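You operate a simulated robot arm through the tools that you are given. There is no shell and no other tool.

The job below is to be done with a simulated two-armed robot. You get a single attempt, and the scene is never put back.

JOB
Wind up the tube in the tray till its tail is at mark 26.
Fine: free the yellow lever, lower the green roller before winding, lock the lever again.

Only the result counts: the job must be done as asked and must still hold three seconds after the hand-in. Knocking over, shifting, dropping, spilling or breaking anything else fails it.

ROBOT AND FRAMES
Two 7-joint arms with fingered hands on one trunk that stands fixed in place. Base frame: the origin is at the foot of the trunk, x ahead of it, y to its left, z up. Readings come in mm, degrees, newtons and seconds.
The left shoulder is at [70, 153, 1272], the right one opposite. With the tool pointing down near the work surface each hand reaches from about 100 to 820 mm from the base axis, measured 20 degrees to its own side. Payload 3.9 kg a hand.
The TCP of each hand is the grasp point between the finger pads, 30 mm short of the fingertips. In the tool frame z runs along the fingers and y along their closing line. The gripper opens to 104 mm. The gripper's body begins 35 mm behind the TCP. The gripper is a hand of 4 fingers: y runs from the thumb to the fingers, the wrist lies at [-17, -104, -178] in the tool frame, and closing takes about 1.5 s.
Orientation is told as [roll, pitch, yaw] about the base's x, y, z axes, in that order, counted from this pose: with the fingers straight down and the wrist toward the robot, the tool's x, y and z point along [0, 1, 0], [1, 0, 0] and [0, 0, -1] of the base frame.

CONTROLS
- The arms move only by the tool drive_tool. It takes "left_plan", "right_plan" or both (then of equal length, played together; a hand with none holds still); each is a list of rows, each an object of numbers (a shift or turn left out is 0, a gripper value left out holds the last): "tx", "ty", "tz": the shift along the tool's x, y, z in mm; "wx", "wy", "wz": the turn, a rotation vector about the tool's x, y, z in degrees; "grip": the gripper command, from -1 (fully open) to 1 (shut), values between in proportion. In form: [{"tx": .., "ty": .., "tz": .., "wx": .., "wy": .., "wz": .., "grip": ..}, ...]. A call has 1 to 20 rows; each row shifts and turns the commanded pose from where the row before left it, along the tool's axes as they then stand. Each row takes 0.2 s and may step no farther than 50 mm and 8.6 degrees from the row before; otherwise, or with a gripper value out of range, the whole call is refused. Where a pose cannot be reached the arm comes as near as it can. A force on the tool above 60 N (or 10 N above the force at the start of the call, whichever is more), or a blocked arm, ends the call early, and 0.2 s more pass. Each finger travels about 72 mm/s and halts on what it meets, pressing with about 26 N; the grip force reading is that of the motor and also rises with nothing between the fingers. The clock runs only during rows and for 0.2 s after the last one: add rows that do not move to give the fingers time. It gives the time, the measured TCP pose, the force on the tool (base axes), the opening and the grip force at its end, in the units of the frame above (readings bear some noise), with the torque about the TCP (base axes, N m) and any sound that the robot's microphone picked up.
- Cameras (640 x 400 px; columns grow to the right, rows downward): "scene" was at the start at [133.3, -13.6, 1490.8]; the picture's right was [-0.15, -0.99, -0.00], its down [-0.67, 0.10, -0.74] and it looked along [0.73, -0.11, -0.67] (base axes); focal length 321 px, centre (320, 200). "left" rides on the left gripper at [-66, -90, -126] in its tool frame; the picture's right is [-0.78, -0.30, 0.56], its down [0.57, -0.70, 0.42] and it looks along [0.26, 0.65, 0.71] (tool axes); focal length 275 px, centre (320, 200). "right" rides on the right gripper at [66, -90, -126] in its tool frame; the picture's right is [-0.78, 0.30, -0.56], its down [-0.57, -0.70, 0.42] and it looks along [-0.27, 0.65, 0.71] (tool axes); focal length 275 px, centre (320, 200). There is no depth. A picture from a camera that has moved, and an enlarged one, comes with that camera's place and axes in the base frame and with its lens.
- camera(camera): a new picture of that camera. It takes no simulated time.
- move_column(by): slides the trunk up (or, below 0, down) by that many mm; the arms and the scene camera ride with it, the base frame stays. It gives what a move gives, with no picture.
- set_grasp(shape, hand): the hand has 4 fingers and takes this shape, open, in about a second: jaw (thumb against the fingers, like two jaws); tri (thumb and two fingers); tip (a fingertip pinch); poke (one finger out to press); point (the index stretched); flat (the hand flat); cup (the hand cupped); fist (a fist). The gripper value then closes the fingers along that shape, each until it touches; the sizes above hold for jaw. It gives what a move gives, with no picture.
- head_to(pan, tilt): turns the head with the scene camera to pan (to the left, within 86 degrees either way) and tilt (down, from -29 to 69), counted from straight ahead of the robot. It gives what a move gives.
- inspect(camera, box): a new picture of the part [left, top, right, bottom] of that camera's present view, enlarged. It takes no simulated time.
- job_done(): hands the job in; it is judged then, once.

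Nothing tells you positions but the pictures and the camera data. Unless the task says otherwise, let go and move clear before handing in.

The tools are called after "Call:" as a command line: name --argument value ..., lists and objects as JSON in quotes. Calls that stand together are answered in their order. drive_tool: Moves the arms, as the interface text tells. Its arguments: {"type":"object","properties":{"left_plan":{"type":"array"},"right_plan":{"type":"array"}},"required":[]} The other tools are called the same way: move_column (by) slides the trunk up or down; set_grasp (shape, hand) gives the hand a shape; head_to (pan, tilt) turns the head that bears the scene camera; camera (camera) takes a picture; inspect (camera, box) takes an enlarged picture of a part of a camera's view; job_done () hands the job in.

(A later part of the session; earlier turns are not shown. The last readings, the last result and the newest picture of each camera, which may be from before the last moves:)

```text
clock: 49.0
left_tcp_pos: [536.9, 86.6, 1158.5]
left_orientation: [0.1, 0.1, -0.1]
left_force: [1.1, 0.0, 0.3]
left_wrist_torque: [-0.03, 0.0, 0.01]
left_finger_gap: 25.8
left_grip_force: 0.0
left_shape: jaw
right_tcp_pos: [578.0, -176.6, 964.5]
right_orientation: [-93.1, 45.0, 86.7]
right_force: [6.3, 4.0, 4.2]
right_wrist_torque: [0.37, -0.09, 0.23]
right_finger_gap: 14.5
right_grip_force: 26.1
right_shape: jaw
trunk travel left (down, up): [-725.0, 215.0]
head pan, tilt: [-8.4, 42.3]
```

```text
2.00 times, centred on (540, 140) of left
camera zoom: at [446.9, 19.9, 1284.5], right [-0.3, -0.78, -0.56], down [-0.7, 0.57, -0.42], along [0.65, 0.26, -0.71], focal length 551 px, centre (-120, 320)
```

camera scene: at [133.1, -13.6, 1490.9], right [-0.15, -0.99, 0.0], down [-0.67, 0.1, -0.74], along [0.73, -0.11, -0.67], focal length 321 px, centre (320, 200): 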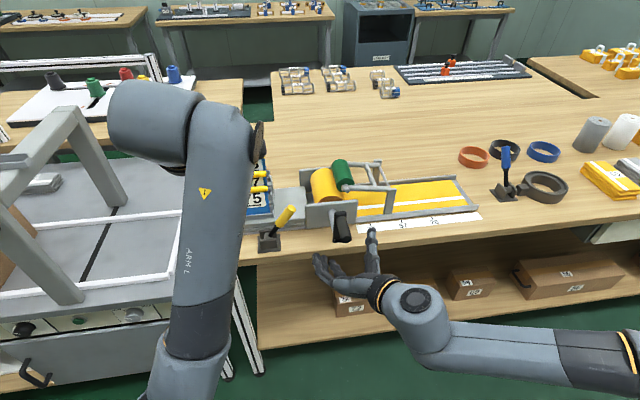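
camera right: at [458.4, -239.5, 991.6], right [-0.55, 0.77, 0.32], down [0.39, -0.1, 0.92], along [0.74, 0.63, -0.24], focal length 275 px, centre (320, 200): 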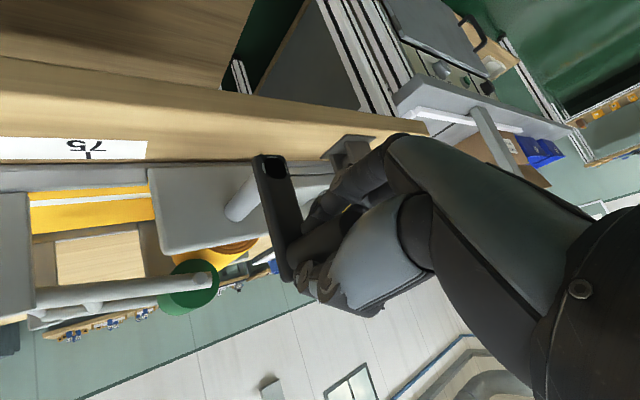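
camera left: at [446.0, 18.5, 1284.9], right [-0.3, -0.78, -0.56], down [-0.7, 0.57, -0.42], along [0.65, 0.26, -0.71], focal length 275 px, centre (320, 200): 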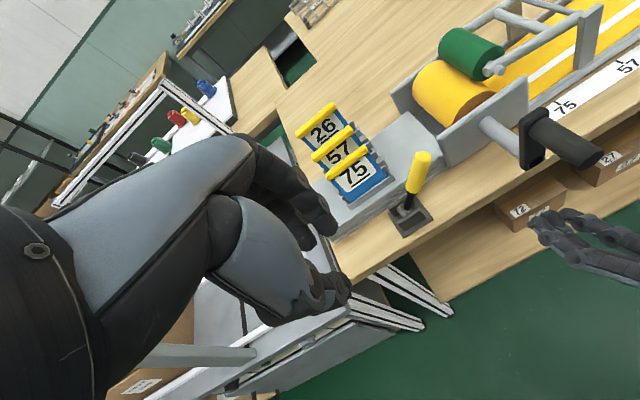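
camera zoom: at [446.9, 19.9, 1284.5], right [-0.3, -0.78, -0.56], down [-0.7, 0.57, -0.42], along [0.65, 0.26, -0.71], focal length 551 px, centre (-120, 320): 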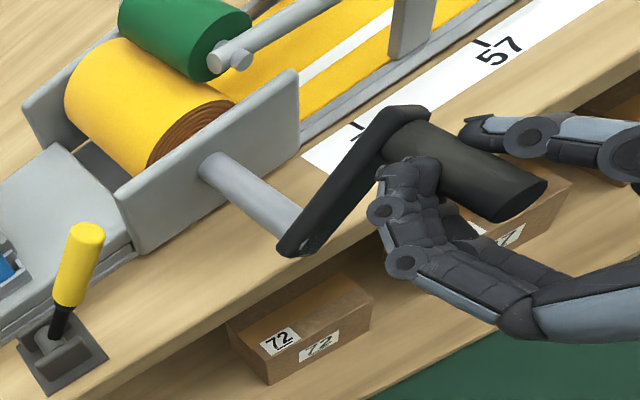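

The tail is now near y -498, about 46 mm of pull per radian. I refit the crank circle to centre (y -131, z 903) with r≈76, and estimate about 100° more. Continuing.

Call:
drive_tool --right_plan '[{"ty": -0.48, "tx": 3.95, "grip": 1}, {"ty": -0.27, "tx": 3.97}, {"ty": -0.06, "tx": 3.98}, {"ty": 0.15, "tx": 3.98}, {"ty": 0.35, "tx": 3.96}, {"ty": 0.56, "tx": 3.94}, {"ty": 0.77, "tx": 3.91}, {"ty": 0.97, "tx": 3.86}, {"ty": 1.17, "tx": 3.8}, {"ty": 1.37, "tx": 3.74}, {"ty": 1.56, "tx": 3.66}, {"ty": 1.75, "tx": 3.57}, {}]'

Call:
inspect --camera "scene" --box '[390, 160, 490, 240]'

Call:
inspect --camera "right" --box '[200, 130, 400, 330]'

Call:
inspect --camera "left" --box '[440, 40, 640, 240]'

```text
clock: 51.8
left_tcp_pos: [538.0, 86.5, 1159.3]
left_orientation: [-0.2, 0.1, -0.1]
left_force: [-0.2, 0.2, -0.7]
left_wrist_torque: [0.0, 0.0, -0.02]
left_finger_gap: 25.5
left_grip_force: 0.1
left_shape: jaw
right_tcp_pos: [578.8, -202.1, 927.4]
right_orientation: [-93.1, 45.0, 86.7]
right_force: [8.4, 17.9, 4.8]
right_wrist_torque: [0.58, -0.08, 0.53]
right_finger_gap: 13.2
right_grip_force: 26.2
right_shape: jaw
trunk travel left (down, up): [-725.0, 215.0]
head pan, tilt: [-8.4, 42.3]
```

```text
5.00 times, centred on (440, 200) of scene
camera zoom: at [134.3, -8.7, 1490.8], right [-0.14, -0.99, 0.0], down [-0.67, 0.09, -0.74], along [0.73, -0.11, -0.67], focal length 1606 px, centre (-280, 200)
```

zoom: 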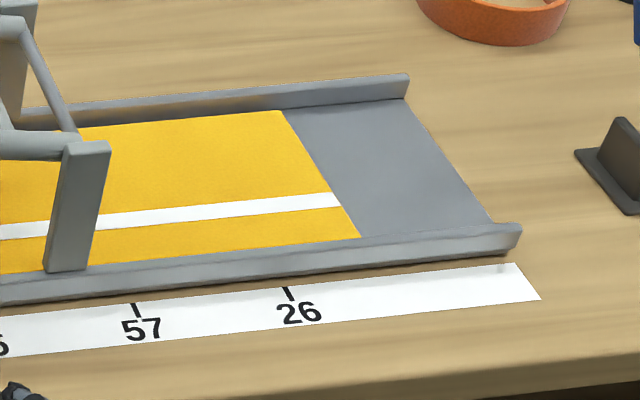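

```text
2.00 times, centred on (300, 230) of right
camera zoom: at [450.8, -309.4, 940.3], right [-0.56, 0.77, 0.32], down [0.39, -0.1, 0.92], along [0.73, 0.63, -0.25], focal length 551 px, centre (360, 140)
```

zoom: 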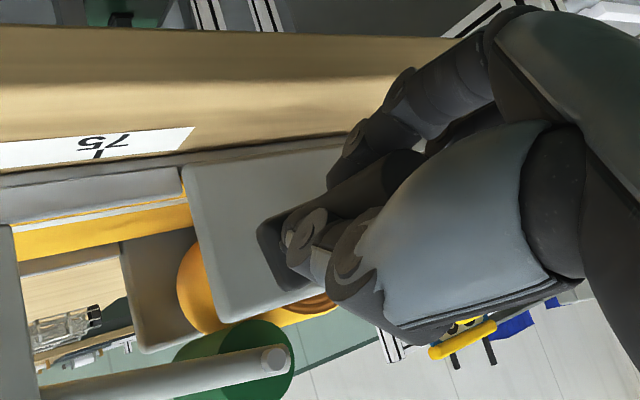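

```text
2.00 times, centred on (540, 140) of left
camera zoom: at [447.0, 22.0, 1284.5], right [-0.3, -0.78, -0.55], down [-0.7, 0.57, -0.43], along [0.65, 0.26, -0.72], focal length 551 px, centre (-120, 320)
```

zoom: 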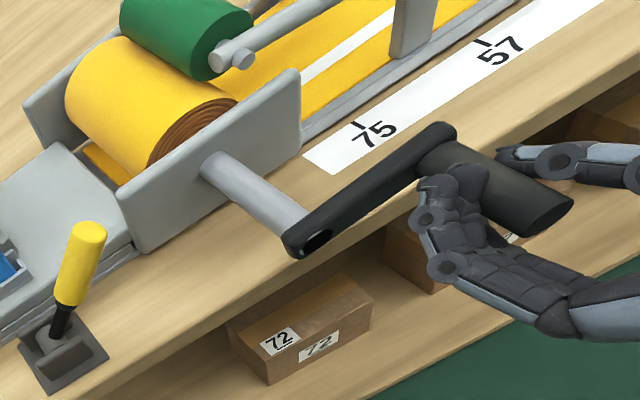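

The tail is now about 72 px right of the tick, with roughly 60° to go. The side force shows my radius is a bit large, so I'll tighten it by about 3.5 mm and continue.

Call:
drive_tool --right_plan '[{"ty": 2.63, "tx": 2.8, "grip": 1}, {"ty": 2.79, "tx": 2.7}, {"ty": 2.95, "tx": 2.59}, {"ty": 3.11, "tx": 2.47}, {"ty": 2.5, "tx": 2.78}, {"ty": 2.65, "tx": 2.65}, {"ty": 2.78, "tx": 2.51}, {"ty": 2.9, "tx": 2.36}, {"ty": 3.02, "tx": 2.2}, {"ty": 3.13, "tx": 2.04}, {}]'

Call:
inspect --camera "scene" --box '[390, 160, 490, 240]'

Call:
inspect --camera "right" --box '[200, 130, 400, 330]'

Call:
inspect --camera "left" --box '[440, 40, 640, 240]'

```text
clock: 54.1
left_tcp_pos: [536.6, 86.8, 1158.7]
left_orientation: [-0.1, 0.1, -0.1]
left_force: [0.3, -0.1, -0.1]
left_wrist_torque: [-0.02, 0.0, 0.0]
left_finger_gap: 25.8
left_grip_force: 0.0
left_shape: jaw
right_tcp_pos: [579.0, -198.7, 891.2]
right_orientation: [-93.3, 44.9, 86.7]
right_force: [11.4, 14.9, 15.7]
right_wrist_torque: [0.76, -0.1, 0.25]
right_finger_gap: 11.6
right_grip_force: 26.0
right_shape: jaw
trunk travel left (down, up): [-725.0, 215.0]
head pan, tilt: [-8.4, 42.3]
```

```text
5.00 times, centred on (440, 200) of scene
camera zoom: at [133.0, -8.6, 1491.0], right [-0.14, -0.99, 0.0], down [-0.67, 0.1, -0.74], along [0.73, -0.11, -0.67], focal length 1606 px, centre (-280, 200)
```

zoom: 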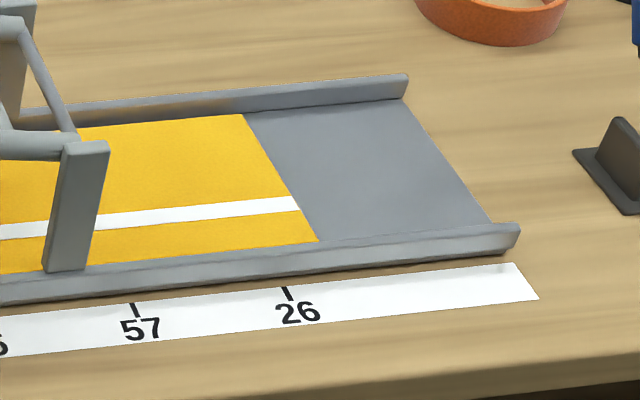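

```text
2.00 times, centred on (300, 230) of right
camera zoom: at [452.4, -306.7, 904.1], right [-0.56, 0.77, 0.32], down [0.39, -0.1, 0.92], along [0.74, 0.63, -0.24], focal length 551 px, centre (360, 140)
```

zoom: 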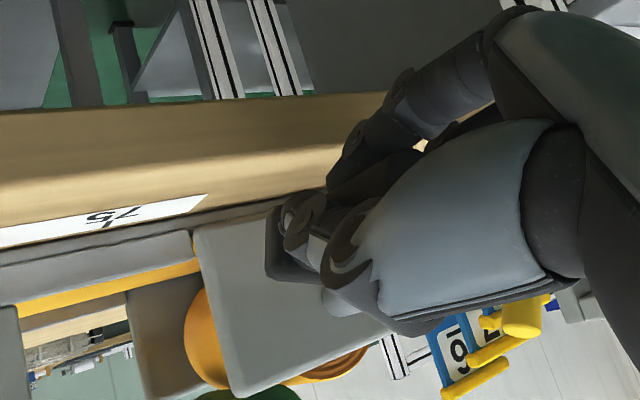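

```text
2.00 times, centred on (540, 140) of left
camera zoom: at [445.9, 22.0, 1284.9], right [-0.3, -0.78, -0.55], down [-0.7, 0.57, -0.43], along [0.65, 0.26, -0.71], focal length 551 px, centre (-120, 320)
```

zoom: 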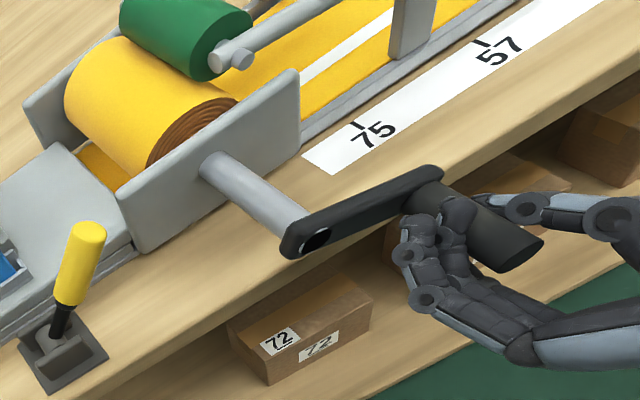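

The tail edge is about 30 px right of the tick in this oblique view; I estimate around 30° more. For an accurate reading I want a steeper view of tail and tick, so I'll check the arm layout before moving the left hand's camera across.

Call:
camera --camera "scene"

Call:
head_to --pan -20 --tilt 60

Call:
camera --camera "scene"

```text
taken
camera scene: at [133.0, -8.6, 1491.0], right [-0.14, -0.99, 0.0], down [-0.67, 0.1, -0.74], along [0.73, -0.11, -0.67], focal length 321 px, centre (320, 200)
```

scene: 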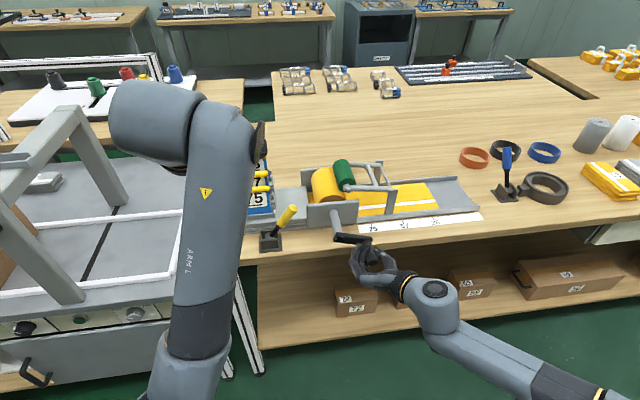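

```text
clock: 55.0
left_tcp_pos: [536.4, 86.3, 1157.9]
left_orientation: [-0.3, 0.0, 0.0]
left_force: [0.0, 0.2, 0.7]
left_wrist_torque: [0.0, -0.01, -0.04]
left_finger_gap: 25.8
left_grip_force: 0.0
left_shape: jaw
right_tcp_pos: [580.4, -198.7, 890.6]
right_orientation: [-93.3, 45.0, 86.7]
right_force: [10.3, 15.3, 15.3]
right_wrist_torque: [0.77, -0.08, 0.31]
right_finger_gap: 11.7
right_grip_force: 25.4
right_shape: jaw
trunk travel left (down, up): [-725.0, 215.0]
head pan, tilt: [-20.0, 60.0]
```

```text
taken
camera scene: at [113.2, -19.0, 1467.6], right [-0.34, -0.94, 0.0], down [-0.81, 0.29, -0.5], along [0.47, -0.17, -0.87], focal length 321 px, centre (320, 200)
```

scene: 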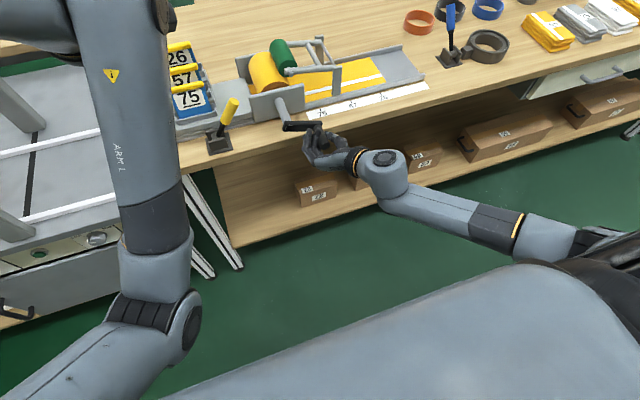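

The right upper arm sits low and to the right, so I won't cross it with the left arm. I'll turn the head back and crank another 24° or so with a slightly smaller radius.

Call:
head_to --pan -8.4 --tilt 42.3

Call:
drive_tool --right_plan '[{"ty": 3.44, "tx": 1.13, "grip": 1}, {"ty": 3.53, "tx": 0.97}, {"ty": 3.61, "tx": 0.81}, {"ty": 3.27, "tx": 1.34}, {"ty": 3.33, "tx": 1.17}, {"ty": 3.39, "tx": 0.99}, {"ty": 3.44, "tx": 0.81}, {}]'

Call:
inspect --camera "scene" --box '[390, 160, 490, 240]'

Call:
inspect --camera "left" --box '[440, 40, 640, 240]'

```text
clock: 55.8
left_tcp_pos: [536.1, 85.9, 1158.4]
left_orientation: [-0.1, 0.0, -0.1]
left_force: [-0.1, 1.1, -0.9]
left_wrist_torque: [-0.03, -0.03, -0.02]
left_finger_gap: 25.8
left_grip_force: 0.0
left_shape: jaw
right_tcp_pos: [579.8, -198.7, 890.9]
right_orientation: [-93.2, 45.1, 86.7]
right_force: [10.3, 17.4, 15.3]
right_wrist_torque: [0.74, -0.09, 0.3]
right_finger_gap: 11.9
right_grip_force: 25.6
right_shape: jaw
trunk travel left (down, up): [-725.0, 215.0]
head pan, tilt: [-8.4, 42.3]
```

```text
clock: 57.6
left_tcp_pos: [536.3, 86.3, 1159.8]
left_orientation: [0.0, 0.0, -0.1]
left_force: [-0.2, 0.0, 0.9]
left_wrist_torque: [-0.03, -0.01, 0.01]
left_finger_gap: 25.8
left_grip_force: 0.1
left_shape: jaw
right_tcp_pos: [581.4, -187.7, 869.3]
right_orientation: [-93.6, 44.9, 86.5]
right_force: [11.0, 12.8, 23.5]
right_wrist_torque: [0.78, -0.02, 0.05]
right_finger_gap: 10.8
right_grip_force: 25.8
right_shape: jaw
trunk travel left (down, up): [-725.0, 215.0]
head pan, tilt: [-8.4, 42.3]
```

```text
5.00 times, centred on (440, 200) of scene
camera zoom: at [131.8, -8.8, 1491.1], right [-0.15, -0.99, 0.0], down [-0.67, 0.1, -0.74], along [0.73, -0.11, -0.67], focal length 1606 px, centre (-280, 200)
```

zoom: 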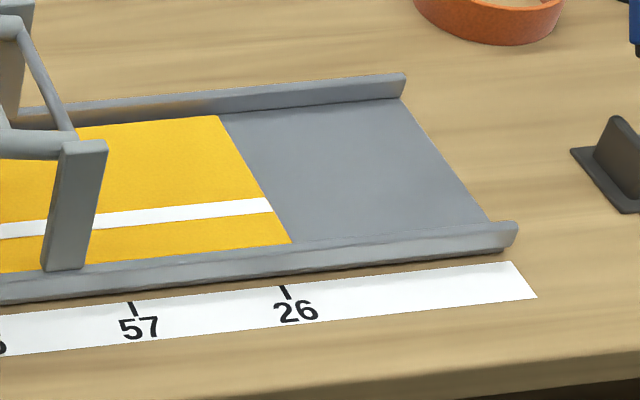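

```text
2.00 times, centred on (540, 140) of left
camera zoom: at [445.0, 21.7, 1285.3], right [-0.3, -0.78, -0.56], down [-0.7, 0.57, -0.43], along [0.65, 0.26, -0.71], focal length 551 px, centre (-120, 320)
```

zoom: 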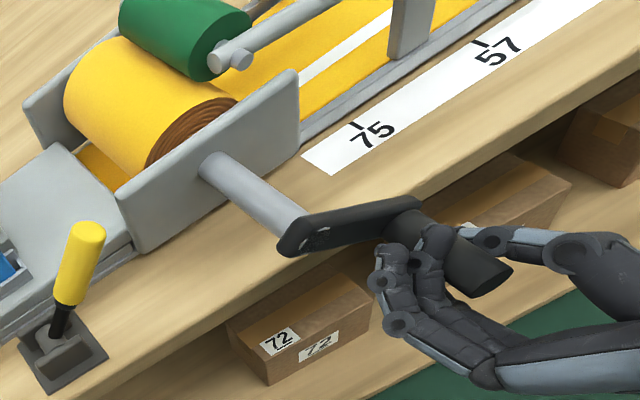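

The tail now reads about 12 mm short of the tick, but that depends on the tube's height above the table. I'll slide the left hand part-way right, staying high, so its camera gives a second viewpoint.

Call:
drive_tool --left_plan '[{"tx": -25, "tz": -6}, {"tx": -25, "tz": -6}, {"tx": -25, "tz": -6}, {"tx": -25, "tz": -6}, {"tx": -25, "tz": -6}, {"tx": -25, "tz": -6}, {"tx": -25, "tz": -6}, {"tx": -25, "tz": -6}, {}]'

Call:
camera --camera "left"

Call:
camera --camera "scene"

```text
clock: 58.9
left_tcp_pos: [559.8, 0.8, 1179.1]
left_orientation: [5.8, -1.8, 5.1]
left_force: [0.6, 0.1, 0.2]
left_wrist_torque: [-0.02, 0.01, 0.01]
left_finger_gap: 25.7
left_grip_force: 0.0
left_shape: jaw
right_tcp_pos: [581.3, -189.7, 872.8]
right_orientation: [-93.9, 44.5, 86.4]
right_force: [1.4, 9.9, 11.4]
right_wrist_torque: [0.44, 0.21, 0.08]
right_finger_gap: 11.4
right_grip_force: 26.0
right_shape: jaw
trunk travel left (down, up): [-725.0, 215.0]
head pan, tilt: [-8.4, 42.3]
stopped in row 6 (left hand): the arm was blocked; the commanded pose is now the measured one
```

```text
taken
camera left: at [474.1, -84.8, 1295.4], right [-0.21, -0.74, -0.64], down [-0.74, 0.55, -0.39], along [0.64, 0.39, -0.66], focal length 275 px, centre (320, 200)
```

left: 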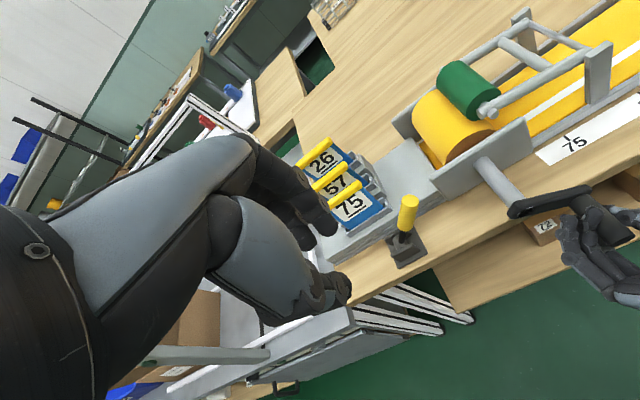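

```text
taken
camera scene: at [131.8, -12.8, 1490.7], right [-0.15, -0.99, 0.0], down [-0.67, 0.1, -0.74], along [0.73, -0.11, -0.67], focal length 321 px, centre (320, 200)
```

scene: 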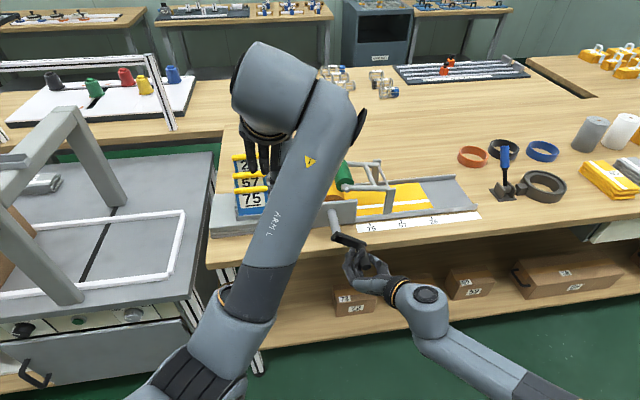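

The left arm got blocked, so I'll back it off to the left. I'll settle the measurement another way.

Call:
drive_tool --left_plan '[{"tx": 20}, {"tx": 20}, {"tx": 20, "wx": 1}, {"tx": 20, "wx": 1}, {}]'

Call:
inspect --camera "scene" --box '[390, 160, 490, 240]'

Call:
camera --camera "scene"

```text
clock: 60.1
left_tcp_pos: [556.1, 100.3, 1186.2]
left_orientation: [7.8, -0.5, 6.9]
left_force: [-0.3, -0.4, 0.0]
left_wrist_torque: [-0.04, 0.0, 0.0]
left_finger_gap: 25.9
left_grip_force: 0.1
left_shape: jaw
right_tcp_pos: [581.5, -188.5, 871.9]
right_orientation: [-93.8, 44.8, 86.4]
right_force: [7.1, 12.8, 16.6]
right_wrist_torque: [0.56, 0.09, 0.1]
right_finger_gap: 11.1
right_grip_force: 26.4
right_shape: jaw
trunk travel left (down, up): [-725.0, 215.0]
head pan, tilt: [-8.4, 42.3]
```

```text
5.00 times, centred on (440, 200) of scene
camera zoom: at [132.0, -9.4, 1491.0], right [-0.14, -0.99, 0.0], down [-0.67, 0.1, -0.74], along [0.73, -0.11, -0.67], focal length 1606 px, centre (-280, 200)
```

zoom: 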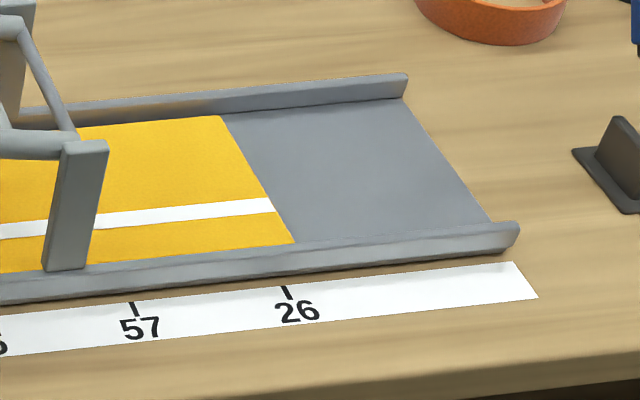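

```text
taken
camera scene: at [132.0, -9.4, 1491.0], right [-0.14, -0.99, 0.0], down [-0.67, 0.1, -0.74], along [0.73, -0.11, -0.67], focal length 321 px, centre (320, 200)
```

scene: 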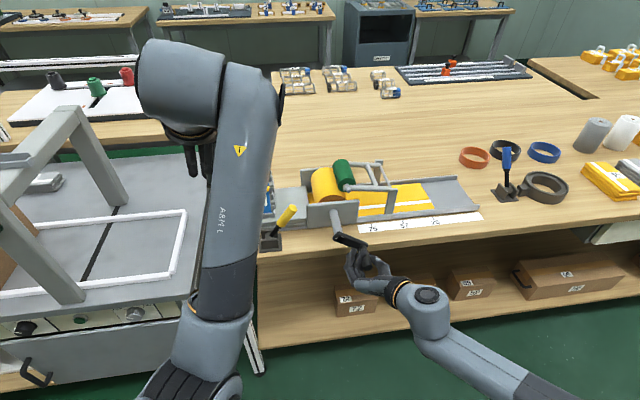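

I'll get the tube's height by parallax instead, yawing the left hand in place so its camera looks right at the tail from a much shallower angle.

Call:
drive_tool --left_plan '[{"wz": 8}, {"wz": 8}, {"wz": 8}, {"wz": 8}, {"wz": 8}, {}]'

Call:
camera --camera "left"

```text
clock: 61.7
left_tcp_pos: [576.4, 120.5, 1172.7]
left_orientation: [9.2, 5.1, -29.7]
left_force: [0.3, -1.3, -0.4]
left_wrist_torque: [0.03, 0.03, 0.0]
left_finger_gap: 25.9
left_grip_force: 0.0
left_shape: jaw
left hand out of reach, approached as far as the arm can: row 4, 5
right_tcp_pos: [582.6, -190.1, 873.0]
right_orientation: [-94.0, 44.5, 86.5]
right_force: [0.7, 8.4, 7.7]
right_wrist_torque: [0.3, 0.23, 0.04]
right_finger_gap: 11.6
right_grip_force: 26.1
right_shape: jaw
trunk travel left (down, up): [-725.0, 215.0]
head pan, tilt: [-8.4, 42.3]
stopped in row 6 (left hand): the arm was blocked; the commanded pose is now the measured one
```

```text
taken
camera left: at [464.7, 87.1, 1292.0], right [-0.64, -0.41, -0.64], down [-0.32, 0.91, -0.26], along [0.7, 0.03, -0.72], focal length 275 px, centre (320, 200)
```

left: 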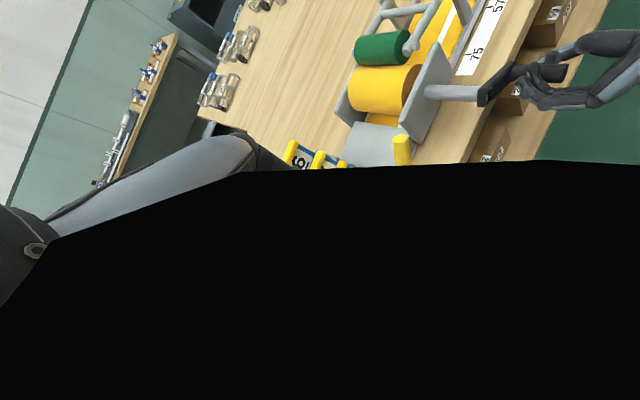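

The left arm ran into a limit with that yaw. I'll turn it back and check its posture.

Call:
drive_tool --left_plan '[{"wz": -8}, {"wz": -8}, {"wz": -8}, {"wz": -8}, {}]'

Call:
head_to --pan 10 --tilt 55

Call:
camera --camera "scene"

Call:
camera --camera "left"

```text
clock: 62.9
left_tcp_pos: [580.0, 137.0, 1180.7]
left_orientation: [11.5, -1.8, 3.2]
left_force: [0.0, -0.5, 0.7]
left_wrist_torque: [-0.01, 0.0, 0.01]
left_finger_gap: 25.7
left_grip_force: 0.1
left_shape: jaw
right_tcp_pos: [581.8, -189.1, 873.0]
right_orientation: [-93.9, 44.8, 86.3]
right_force: [3.6, 10.1, 14.3]
right_wrist_torque: [0.42, 0.14, 0.06]
right_finger_gap: 11.5
right_grip_force: 25.9
right_shape: jaw
trunk travel left (down, up): [-725.0, 215.0]
head pan, tilt: [-8.4, 42.3]
```

```text
clock: 63.7
left_tcp_pos: [579.0, 137.0, 1177.3]
left_orientation: [11.9, -1.5, 3.1]
left_force: [1.0, 0.1, 0.0]
left_wrist_torque: [-0.01, -0.01, 0.01]
left_finger_gap: 25.5
left_grip_force: 0.0
left_shape: jaw
right_tcp_pos: [582.6, -190.2, 873.8]
right_orientation: [-94.0, 44.7, 86.3]
right_force: [5.9, 12.0, 17.1]
right_wrist_torque: [0.44, 0.07, 0.13]
right_finger_gap: 11.8
right_grip_force: 25.8
right_shape: jaw
trunk travel left (down, up): [-725.0, 215.0]
head pan, tilt: [10.0, 55.0]
```

```text
taken
camera scene: at [120.4, 15.7, 1473.7], right [0.17, -0.98, 0.0], down [-0.81, -0.14, -0.57], along [0.57, 0.1, -0.82], focal length 321 px, centre (320, 200)
```

scene: 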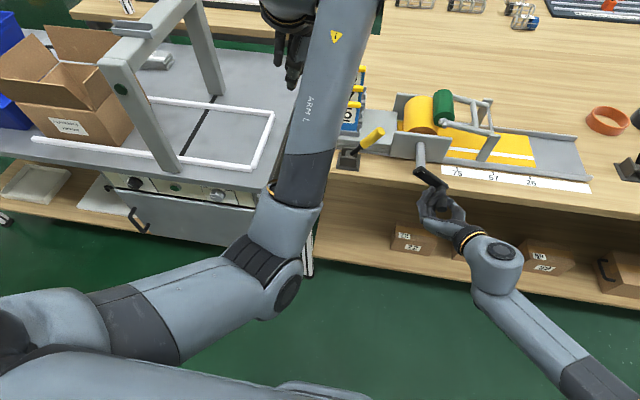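

```text
taken
camera left: at [491.2, 42.7, 1283.8], right [-0.24, -0.66, -0.71], down [-0.73, 0.61, -0.32], along [0.64, 0.44, -0.63], focal length 275 px, centre (320, 200)
```

left: 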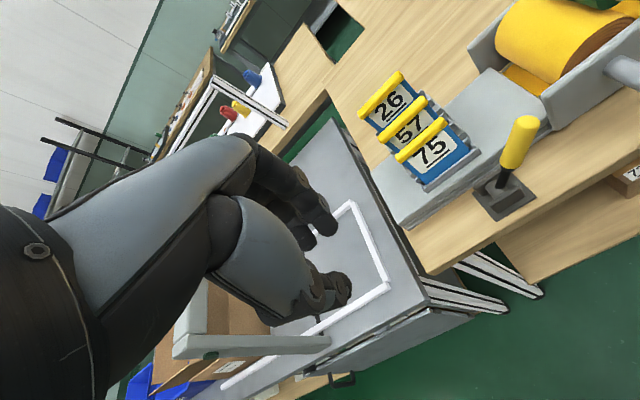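

The left arm's posture is acceptable. A modest roll rather than a yaw should bring the tail into the left camera's view.

Call:
drive_tool --left_plan '[{"wy": -8}, {"wy": -8}, {"wy": -8}, {"wy": -8}, {}]'

Call:
camera --camera "left"

Call:
head_to --pan -8.4 --tilt 42.3

Call:
inspect --camera "scene" --box '[390, 160, 490, 240]'

```text
clock: 65.1
left_tcp_pos: [585.8, 168.1, 1174.2]
left_orientation: [-16.2, -2.2, 6.1]
left_force: [-0.1, -0.9, 0.6]
left_wrist_torque: [0.0, 0.0, 0.01]
left_finger_gap: 25.7
left_grip_force: 0.1
left_shape: jaw
right_tcp_pos: [580.9, -190.0, 873.5]
right_orientation: [-94.1, 44.5, 86.4]
right_force: [-0.9, 8.9, 7.4]
right_wrist_torque: [0.27, 0.23, 0.05]
right_finger_gap: 12.2
right_grip_force: 25.9
right_shape: jaw
trunk travel left (down, up): [-725.0, 215.0]
head pan, tilt: [10.0, 55.0]
stopped in row 5 (left hand): the arm was blocked; the commanded pose is now the measured one
```

```text
taken
camera left: at [492.8, 130.0, 1310.5], right [-0.19, -0.93, -0.33], down [-0.72, 0.36, -0.59], along [0.67, 0.13, -0.73], focal length 275 px, centre (320, 200)
```

left: 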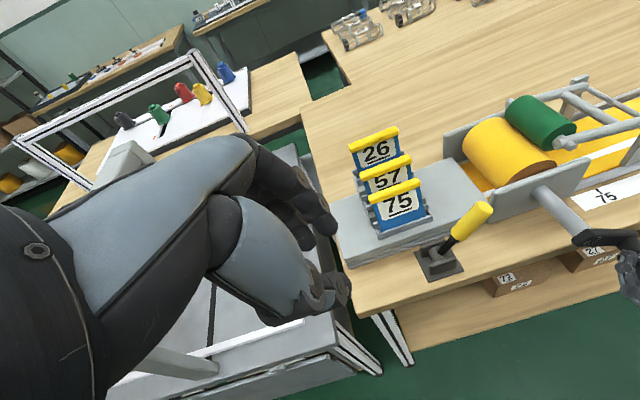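

```text
clock: 65.9
left_tcp_pos: [583.7, 169.9, 1175.2]
left_orientation: [-16.3, -2.3, 6.1]
left_force: [-0.6, -0.3, -0.1]
left_wrist_torque: [-0.01, 0.01, 0.01]
left_finger_gap: 26.0
left_grip_force: 0.0
left_shape: jaw
right_tcp_pos: [582.4, -190.6, 874.2]
right_orientation: [-94.1, 44.6, 86.3]
right_force: [1.7, 9.9, 11.4]
right_wrist_torque: [0.32, 0.14, 0.12]
right_finger_gap: 11.8
right_grip_force: 25.9
right_shape: jaw
trunk travel left (down, up): [-725.0, 215.0]
head pan, tilt: [-8.4, 42.3]
```

```text
5.00 times, centred on (440, 200) of scene
camera zoom: at [131.6, -9.0, 1491.0], right [-0.14, -0.99, 0.0], down [-0.67, 0.1, -0.74], along [0.73, -0.11, -0.67], focal length 1606 px, centre (-280, 200)
```

zoom: 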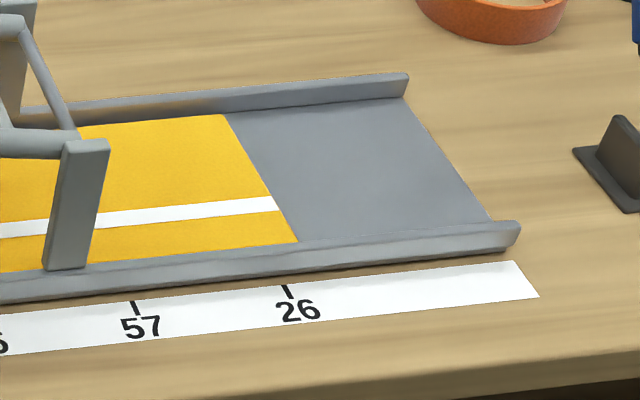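

The left arm keeps reporting blocked, so its elbow may be touching something. I'll look down at the robot's own arms.

Call:
head_to --pan 15 --tilt 69

Call:
camera --camera "scene"

```text
clock: 66.8
left_tcp_pos: [584.3, 170.6, 1175.2]
left_orientation: [-16.3, -2.1, 6.1]
left_force: [0.0, -0.4, 0.1]
left_wrist_torque: [0.01, -0.03, 0.0]
left_finger_gap: 25.7
left_grip_force: 0.1
left_shape: jaw
right_tcp_pos: [581.6, -190.4, 874.3]
right_orientation: [-93.9, 44.8, 86.4]
right_force: [4.0, 13.6, 13.9]
right_wrist_torque: [0.34, 0.13, 0.15]
right_finger_gap: 11.8
right_grip_force: 26.2
right_shape: jaw
trunk travel left (down, up): [-725.0, 215.0]
head pan, tilt: [15.0, 68.8]
```

```text
taken
camera scene: at [103.4, 18.1, 1458.3], right [0.26, -0.97, 0.0], down [-0.9, -0.24, -0.36], along [0.35, 0.09, -0.93], focal length 321 px, centre (320, 200)
```

scene: 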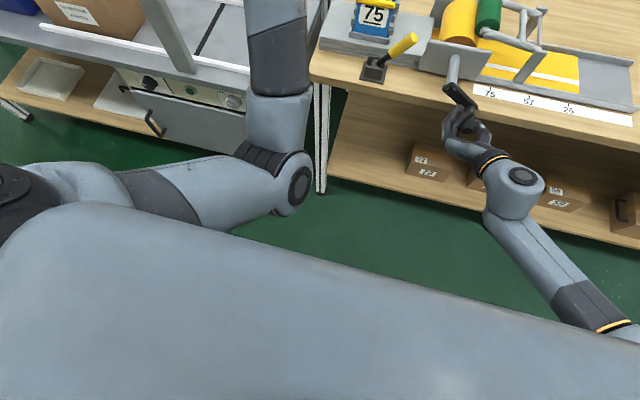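

The left upper arm is folded against the robot's chest, which explains the blocking, so I'll extend it forward before using it. First I'll measure wall and tube heights in the scene view.

Call:
head_to --pan -8.4 --tilt 42.3

Call:
inspect --camera "scene" --box '[425, 175, 450, 190]'

Call:
inspect --camera "scene" --box '[435, 203, 465, 223]'

Call:
inspect --camera "scene" --box '[415, 170, 485, 225]'

```text
clock: 67.7
left_tcp_pos: [583.7, 171.3, 1175.3]
left_orientation: [-16.3, -2.1, 6.1]
left_force: [0.3, 0.8, -0.2]
left_wrist_torque: [-0.02, 0.02, 0.02]
left_finger_gap: 25.6
left_grip_force: 0.2
left_shape: jaw
right_tcp_pos: [581.3, -189.3, 873.5]
right_orientation: [-94.0, 44.8, 86.3]
right_force: [3.8, 11.9, 14.0]
right_wrist_torque: [0.37, 0.11, 0.11]
right_finger_gap: 11.7
right_grip_force: 25.8
right_shape: jaw
trunk travel left (down, up): [-725.0, 215.0]
head pan, tilt: [-8.4, 42.3]
```

```text
16.00 times, centred on (438, 182) of scene
camera zoom: at [131.8, -8.3, 1490.9], right [-0.14, -0.99, 0.0], down [-0.67, 0.1, -0.74], along [0.73, -0.11, -0.67], focal length 5139 px, centre (-1560, 480)
```

zoom: 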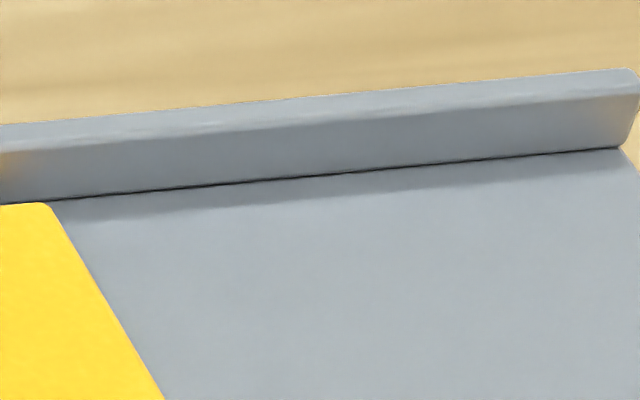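

```text
16.00 times, centred on (450, 213) of scene
camera zoom: at [131.8, -8.3, 1490.9], right [-0.14, -0.99, 0.0], down [-0.67, 0.1, -0.74], along [0.73, -0.11, -0.67], focal length 5139 px, centre (-1760, -8)
```

zoom: 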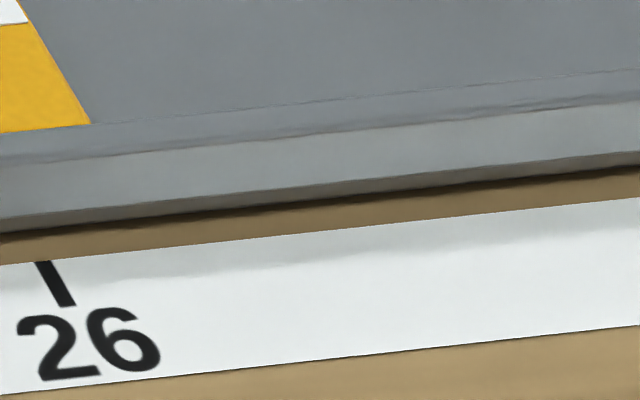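

```text
7.27 times, centred on (450, 198) of scene
camera zoom: at [131.8, -8.3, 1490.9], right [-0.14, -0.99, 0.0], down [-0.67, 0.1, -0.74], along [0.73, -0.11, -0.67], focal length 2336 px, centre (-626, 218)
```

zoom: 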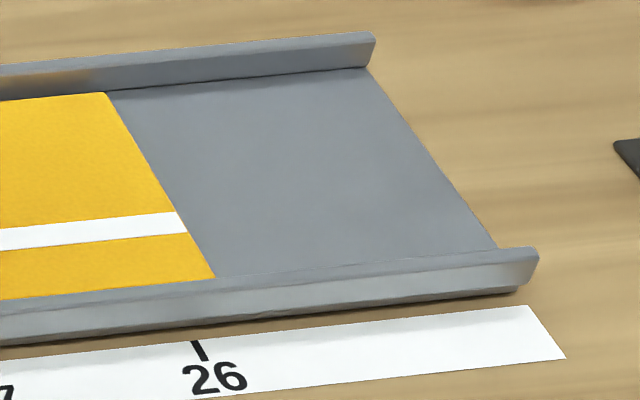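

From line fits in this view the tail edge is at y≈-436 and the tick at y≈-417, so about 19 mm (roughly 22°) remain. I'll crank on with the radius tightened slightly.

Call:
drive_tool --right_plan '[{"ty": 3.49, "tx": 0.15, "grip": 1}, {"ty": 3.53, "tx": -0.02}, {"ty": 3.56, "tx": -0.2}, {"ty": 3.58, "tx": -0.38}, {"ty": 3.4, "tx": 0.17}, {}]'

Call:
inspect --camera "scene" --box '[415, 170, 485, 225]'

Call:
inspect --camera "scene" --box '[290, 150, 430, 290]'

```text
clock: 69.1
left_tcp_pos: [583.2, 169.0, 1174.1]
left_orientation: [-16.2, -2.3, 6.1]
left_force: [-0.1, 0.2, 0.3]
left_wrist_torque: [0.01, -0.02, -0.02]
left_finger_gap: 25.6
left_grip_force: 0.1
left_shape: jaw
right_tcp_pos: [582.6, -177.2, 860.5]
right_orientation: [-94.1, 44.7, 86.3]
right_force: [5.7, 0.9, 18.3]
right_wrist_torque: [0.68, 0.09, 0.0]
right_finger_gap: 11.4
right_grip_force: 26.3
right_shape: jaw
trunk travel left (down, up): [-725.0, 215.0]
head pan, tilt: [-8.4, 42.3]
```

```text
7.27 times, centred on (450, 198) of scene
camera zoom: at [131.3, -11.1, 1491.1], right [-0.15, -0.99, 0.0], down [-0.66, 0.1, -0.74], along [0.73, -0.11, -0.67], focal length 2336 px, centre (-626, 218)
```

zoom: 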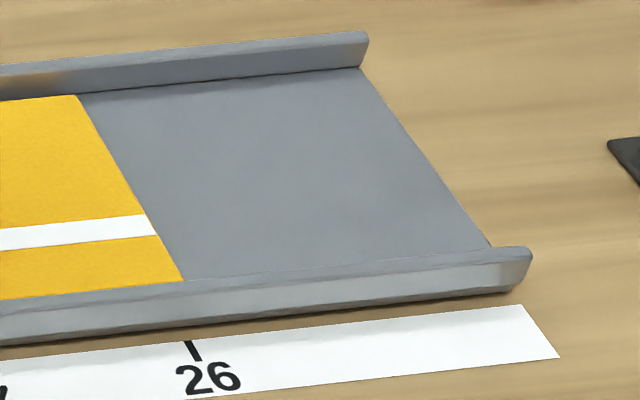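

```text
2.86 times, centred on (360, 220) of scene
camera zoom: at [131.3, -11.1, 1491.1], right [-0.15, -0.99, 0.0], down [-0.66, 0.1, -0.74], along [0.73, -0.11, -0.67], focal length 918 px, centre (206, 143)
```

zoom: 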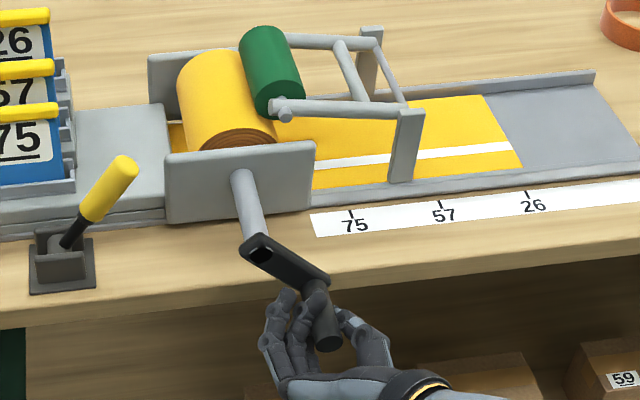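

About 6–9 mm remain. Another 9° or so of crank.

Call:
drive_tool --right_plan '[{"ty": 3.4, "tx": -0.4, "grip": 1}, {"ty": 3.39, "tx": -0.6}, {"ty": 2.6, "tx": -0.5}, {}, {}]'

Call:
inspect --camera "scene" --box '[415, 170, 485, 225]'

```text
clock: 70.3
left_tcp_pos: [584.7, 168.1, 1175.0]
left_orientation: [-16.2, -2.3, 6.2]
left_force: [0.4, -0.3, -0.6]
left_wrist_torque: [0.0, 0.01, 0.05]
left_finger_gap: 25.6
left_grip_force: 0.1
left_shape: jaw
right_tcp_pos: [583.2, -171.5, 856.5]
right_orientation: [-94.0, 44.5, 86.3]
right_force: [11.5, -0.5, 20.3]
right_wrist_torque: [0.72, 0.01, 0.11]
right_finger_gap: 10.5
right_grip_force: 25.9
right_shape: jaw
trunk travel left (down, up): [-725.0, 215.0]
head pan, tilt: [-8.4, 42.3]
```

```text
7.27 times, centred on (450, 198) of scene
camera zoom: at [131.9, -11.2, 1491.0], right [-0.15, -0.99, 0.0], down [-0.67, 0.1, -0.74], along [0.73, -0.11, -0.67], focal length 2336 px, centre (-626, 218)
```

zoom: 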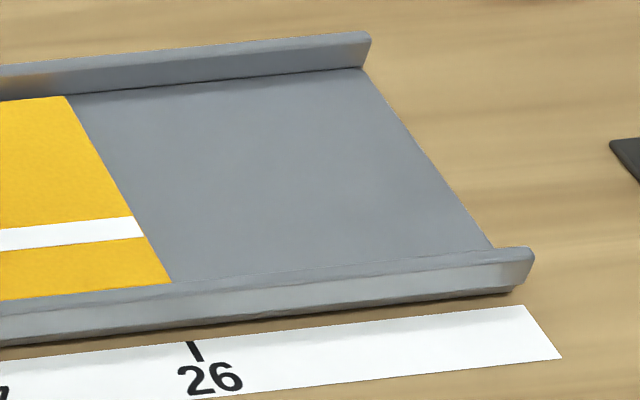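

The tail is now within about 1–3 mm of the tick. The right hand will hold the crank while the left hand goes to lock the lever; first I extend the left arm forward and square up its orientation.

Call:
drive_tool --left_plan '[{"ty": 20, "grip": 1}, {"ty": 20}, {"ty": 20}, {"wy": 8}, {"wy": 8}, {"wz": 6}, {"wx": 2}, {}]'

Call:
camera --camera "left"

Call:
inspect --camera "scene" --box '[415, 170, 485, 225]'

Call:
camera --camera "scene"

```text
clock: 72.1
left_tcp_pos: [644.9, 170.6, 1175.9]
left_orientation: [-0.2, 0.0, -0.2]
left_force: [0.4, -0.4, 0.1]
left_wrist_torque: [0.0, -0.03, -0.02]
left_finger_gap: 0.0
left_grip_force: 26.4
left_shape: jaw
right_tcp_pos: [582.1, -171.2, 854.8]
right_orientation: [-94.1, 44.7, 86.3]
right_force: [9.6, 1.2, 18.4]
right_wrist_torque: [0.71, 0.04, 0.1]
right_finger_gap: 10.4
right_grip_force: 25.9
right_shape: jaw
trunk travel left (down, up): [-725.0, 215.0]
head pan, tilt: [-8.4, 42.3]
```

```text
taken
camera left: at [553.4, 106.7, 1301.8], right [-0.3, -0.78, -0.55], down [-0.7, 0.57, -0.43], along [0.65, 0.26, -0.71], focal length 275 px, centre (320, 200)
```

left: 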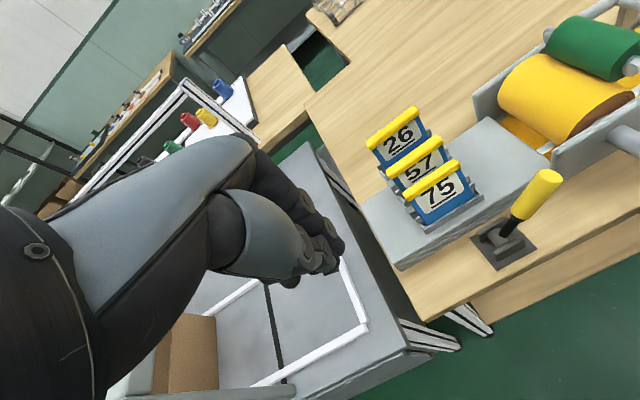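

```text
7.27 times, centred on (450, 198) of scene
camera zoom: at [132.2, -10.6, 1491.0], right [-0.15, -0.99, 0.0], down [-0.67, 0.1, -0.74], along [0.73, -0.11, -0.67], focal length 2336 px, centre (-626, 218)
```

zoom: 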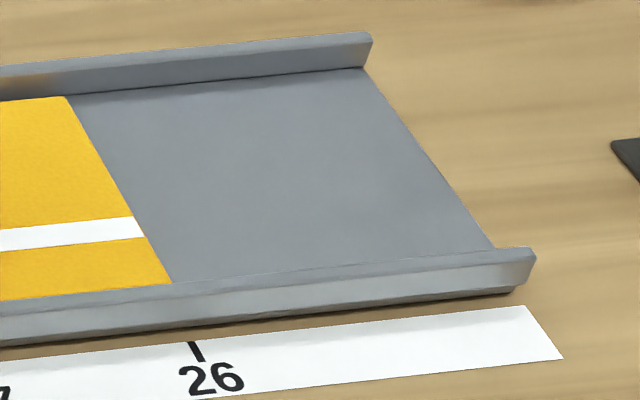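

```text
taken
camera scene: at [132.2, -10.6, 1491.0], right [-0.15, -0.99, 0.0], down [-0.67, 0.1, -0.74], along [0.73, -0.11, -0.67], focal length 321 px, centre (320, 200)
```

scene: 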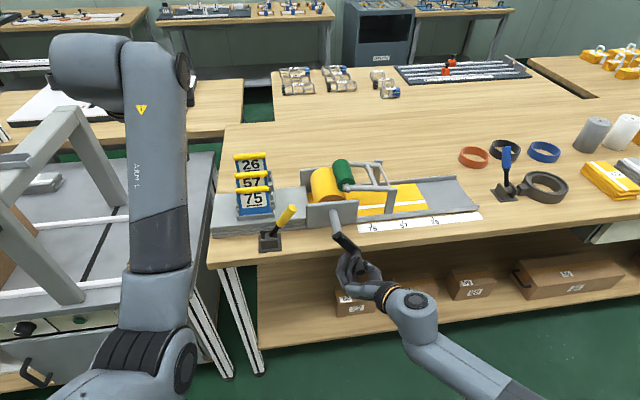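

Left arm is clean now. I'll carry the closed left hand above the gap to the right of the lever.

Call:
drive_tool --left_plan '[{"tx": -24.8, "ty": 3, "tz": 5, "grip": 1}, {"tx": -24.8, "ty": 3, "tz": 5}, {"tx": -24.8, "ty": 3, "tz": 5}, {"tx": -24.8, "ty": 3, "tz": 5}, {"tx": -24.8, "ty": 3, "tz": 5}, {"tx": -24.8, "ty": 3, "tz": 5}, {"tx": -24.8, "ty": 3, "tz": 5}, {"tx": -24.8, "ty": 3, "tz": 5}, {"tx": -24.8, "ty": 3, "tz": 5}, {"tx": -24.8, "ty": 3, "tz": 5}, {}]'

Call:
camera --camera "left"

Call:
camera --camera "scene"

Call:
camera --camera "right"

```text
clock: 74.7
left_tcp_pos: [685.6, -51.1, 1124.4]
left_orientation: [1.8, -0.7, 2.0]
left_force: [-0.2, 0.1, -0.1]
left_wrist_torque: [-0.01, -0.04, 0.01]
left_finger_gap: 0.4
left_grip_force: 25.9
left_shape: jaw
right_tcp_pos: [583.0, -173.5, 857.6]
right_orientation: [-94.3, 44.6, 86.0]
right_force: [-0.5, 2.8, 8.6]
right_wrist_torque: [0.46, 0.21, 0.15]
right_finger_gap: 11.1
right_grip_force: 26.3
right_shape: jaw
trunk travel left (down, up): [-725.0, 215.0]
head pan, tilt: [-8.4, 42.3]
stopped in row 11 (left hand): the arm was blocked; the commanded pose is now the measured one
```

```text
taken
camera left: at [597.3, -123.6, 1246.1], right [-0.26, -0.77, -0.58], down [-0.72, 0.56, -0.42], along [0.65, 0.31, -0.7], focal length 275 px, centre (320, 200)
```

left: 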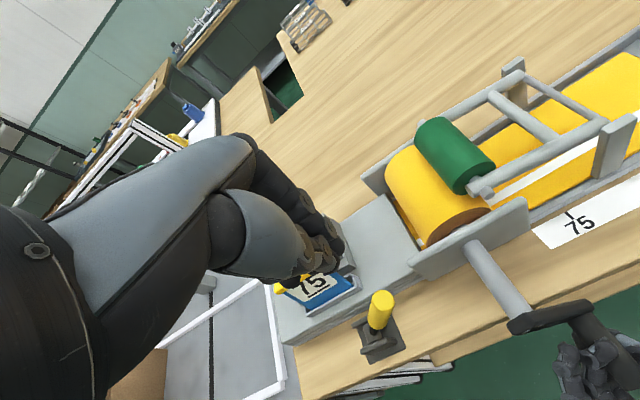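

```text
taken
camera scene: at [131.3, -12.1, 1490.8], right [-0.15, -0.99, 0.0], down [-0.66, 0.1, -0.74], along [0.73, -0.11, -0.67], focal length 321 px, centre (320, 200)
```

scene: 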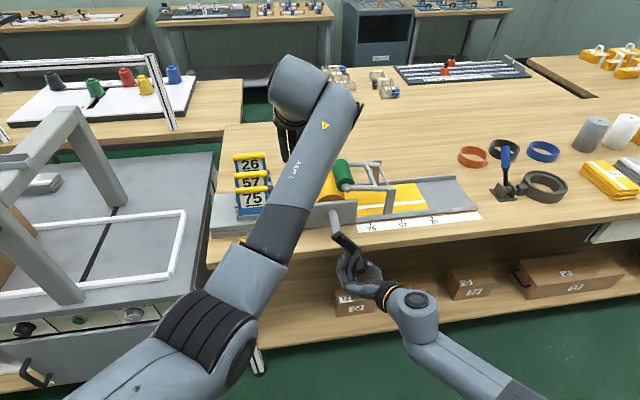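

```text
taken
camera right: at [454.7, -281.5, 867.8], right [-0.56, 0.76, 0.32], down [0.37, -0.1, 0.92], along [0.74, 0.64, -0.23], focal length 275 px, centre (320, 200)
```

right: 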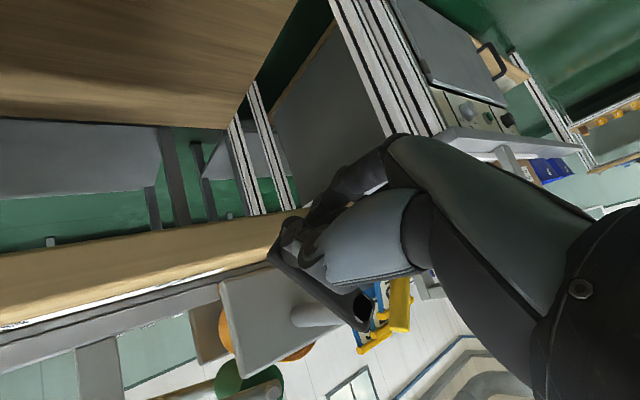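

Blocked again: with this wrist orientation the left upper arm hits the chest when reaching that far right. I'll back off left and yaw the hand -90°, which puts the wrist on the left and lets the fingers straddle the lever.

Call:
drive_tool --left_plan '[{"tx": 20, "grip": 1}, {"tx": 20}, {"tx": 20}, {"tx": 20}, {"tx": 20}, {"tx": 10, "wy": -1.8}, {"wz": 8}, {"wz": 8}, {"wz": 8}, {}]'

Call:
camera --camera "scene"

```text
clock: 76.9
left_tcp_pos: [681.6, 56.9, 1126.8]
left_orientation: [-0.1, -0.7, -22.2]
left_force: [-0.3, 0.0, -0.7]
left_wrist_torque: [0.0, -0.03, 0.02]
left_finger_gap: 0.0
left_grip_force: 26.1
left_shape: jaw
right_tcp_pos: [583.1, -174.0, 856.7]
right_orientation: [-94.2, 44.7, 86.2]
right_force: [6.4, 2.7, 18.6]
right_wrist_torque: [0.53, 0.01, 0.12]
right_finger_gap: 11.0
right_grip_force: 25.6
right_shape: jaw
trunk travel left (down, up): [-725.0, 215.0]
head pan, tilt: [-8.4, 42.3]
```

```text
taken
camera scene: at [131.7, -10.4, 1491.0], right [-0.15, -0.99, 0.0], down [-0.67, 0.1, -0.74], along [0.73, -0.11, -0.67], focal length 321 px, centre (320, 200)
```

scene: 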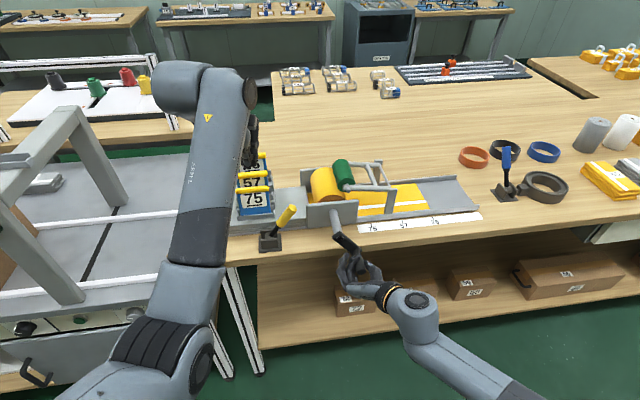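

Yaw is working here without blocking. I'll continue to about -85°.

Call:
drive_tool --left_plan '[{"wz": 8, "grip": 1}, {"wz": 8}, {"wz": 8}, {"wz": 8}, {"wz": 8}, {"wz": 8}, {"wz": 8}, {"wz": 8}, {}]'

Call:
camera --camera "scene"

Call:
camera --camera "left"

```text
clock: 78.9
left_tcp_pos: [681.1, 56.5, 1126.7]
left_orientation: [0.7, -0.5, -86.3]
left_force: [0.8, 0.0, 0.6]
left_wrist_torque: [0.02, 0.01, -0.01]
left_finger_gap: 0.0
left_grip_force: 26.6
left_shape: jaw
right_tcp_pos: [582.4, -172.3, 856.1]
right_orientation: [-94.2, 44.6, 86.2]
right_force: [7.2, 4.3, 18.1]
right_wrist_torque: [0.5, -0.01, 0.11]
right_finger_gap: 11.1
right_grip_force: 25.8
right_shape: jaw
trunk travel left (down, up): [-725.0, 215.0]
head pan, tilt: [-8.4, 42.3]
```

```text
taken
camera scene: at [131.8, -10.0, 1491.0], right [-0.15, -0.99, 0.0], down [-0.67, 0.1, -0.74], along [0.73, -0.11, -0.67], focal length 321 px, centre (320, 200)
```

scene: 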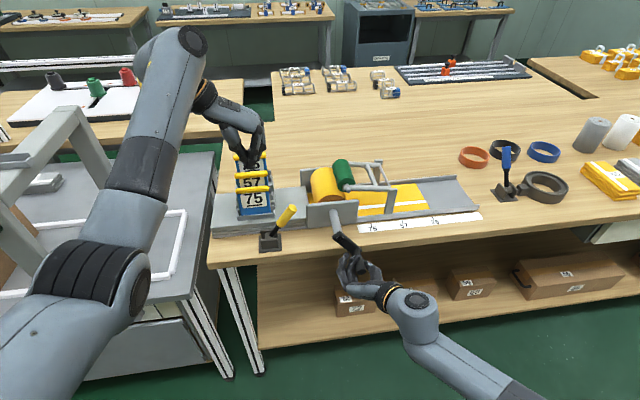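

```text
taken
camera left: at [607.9, 143.8, 1251.0], right [-0.79, 0.24, -0.57], down [0.53, 0.73, -0.42], along [0.31, -0.64, -0.71], focal length 275 px, centre (320, 200)
```

left: 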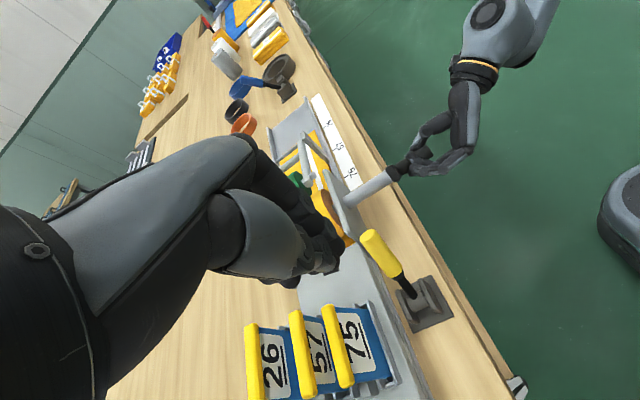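

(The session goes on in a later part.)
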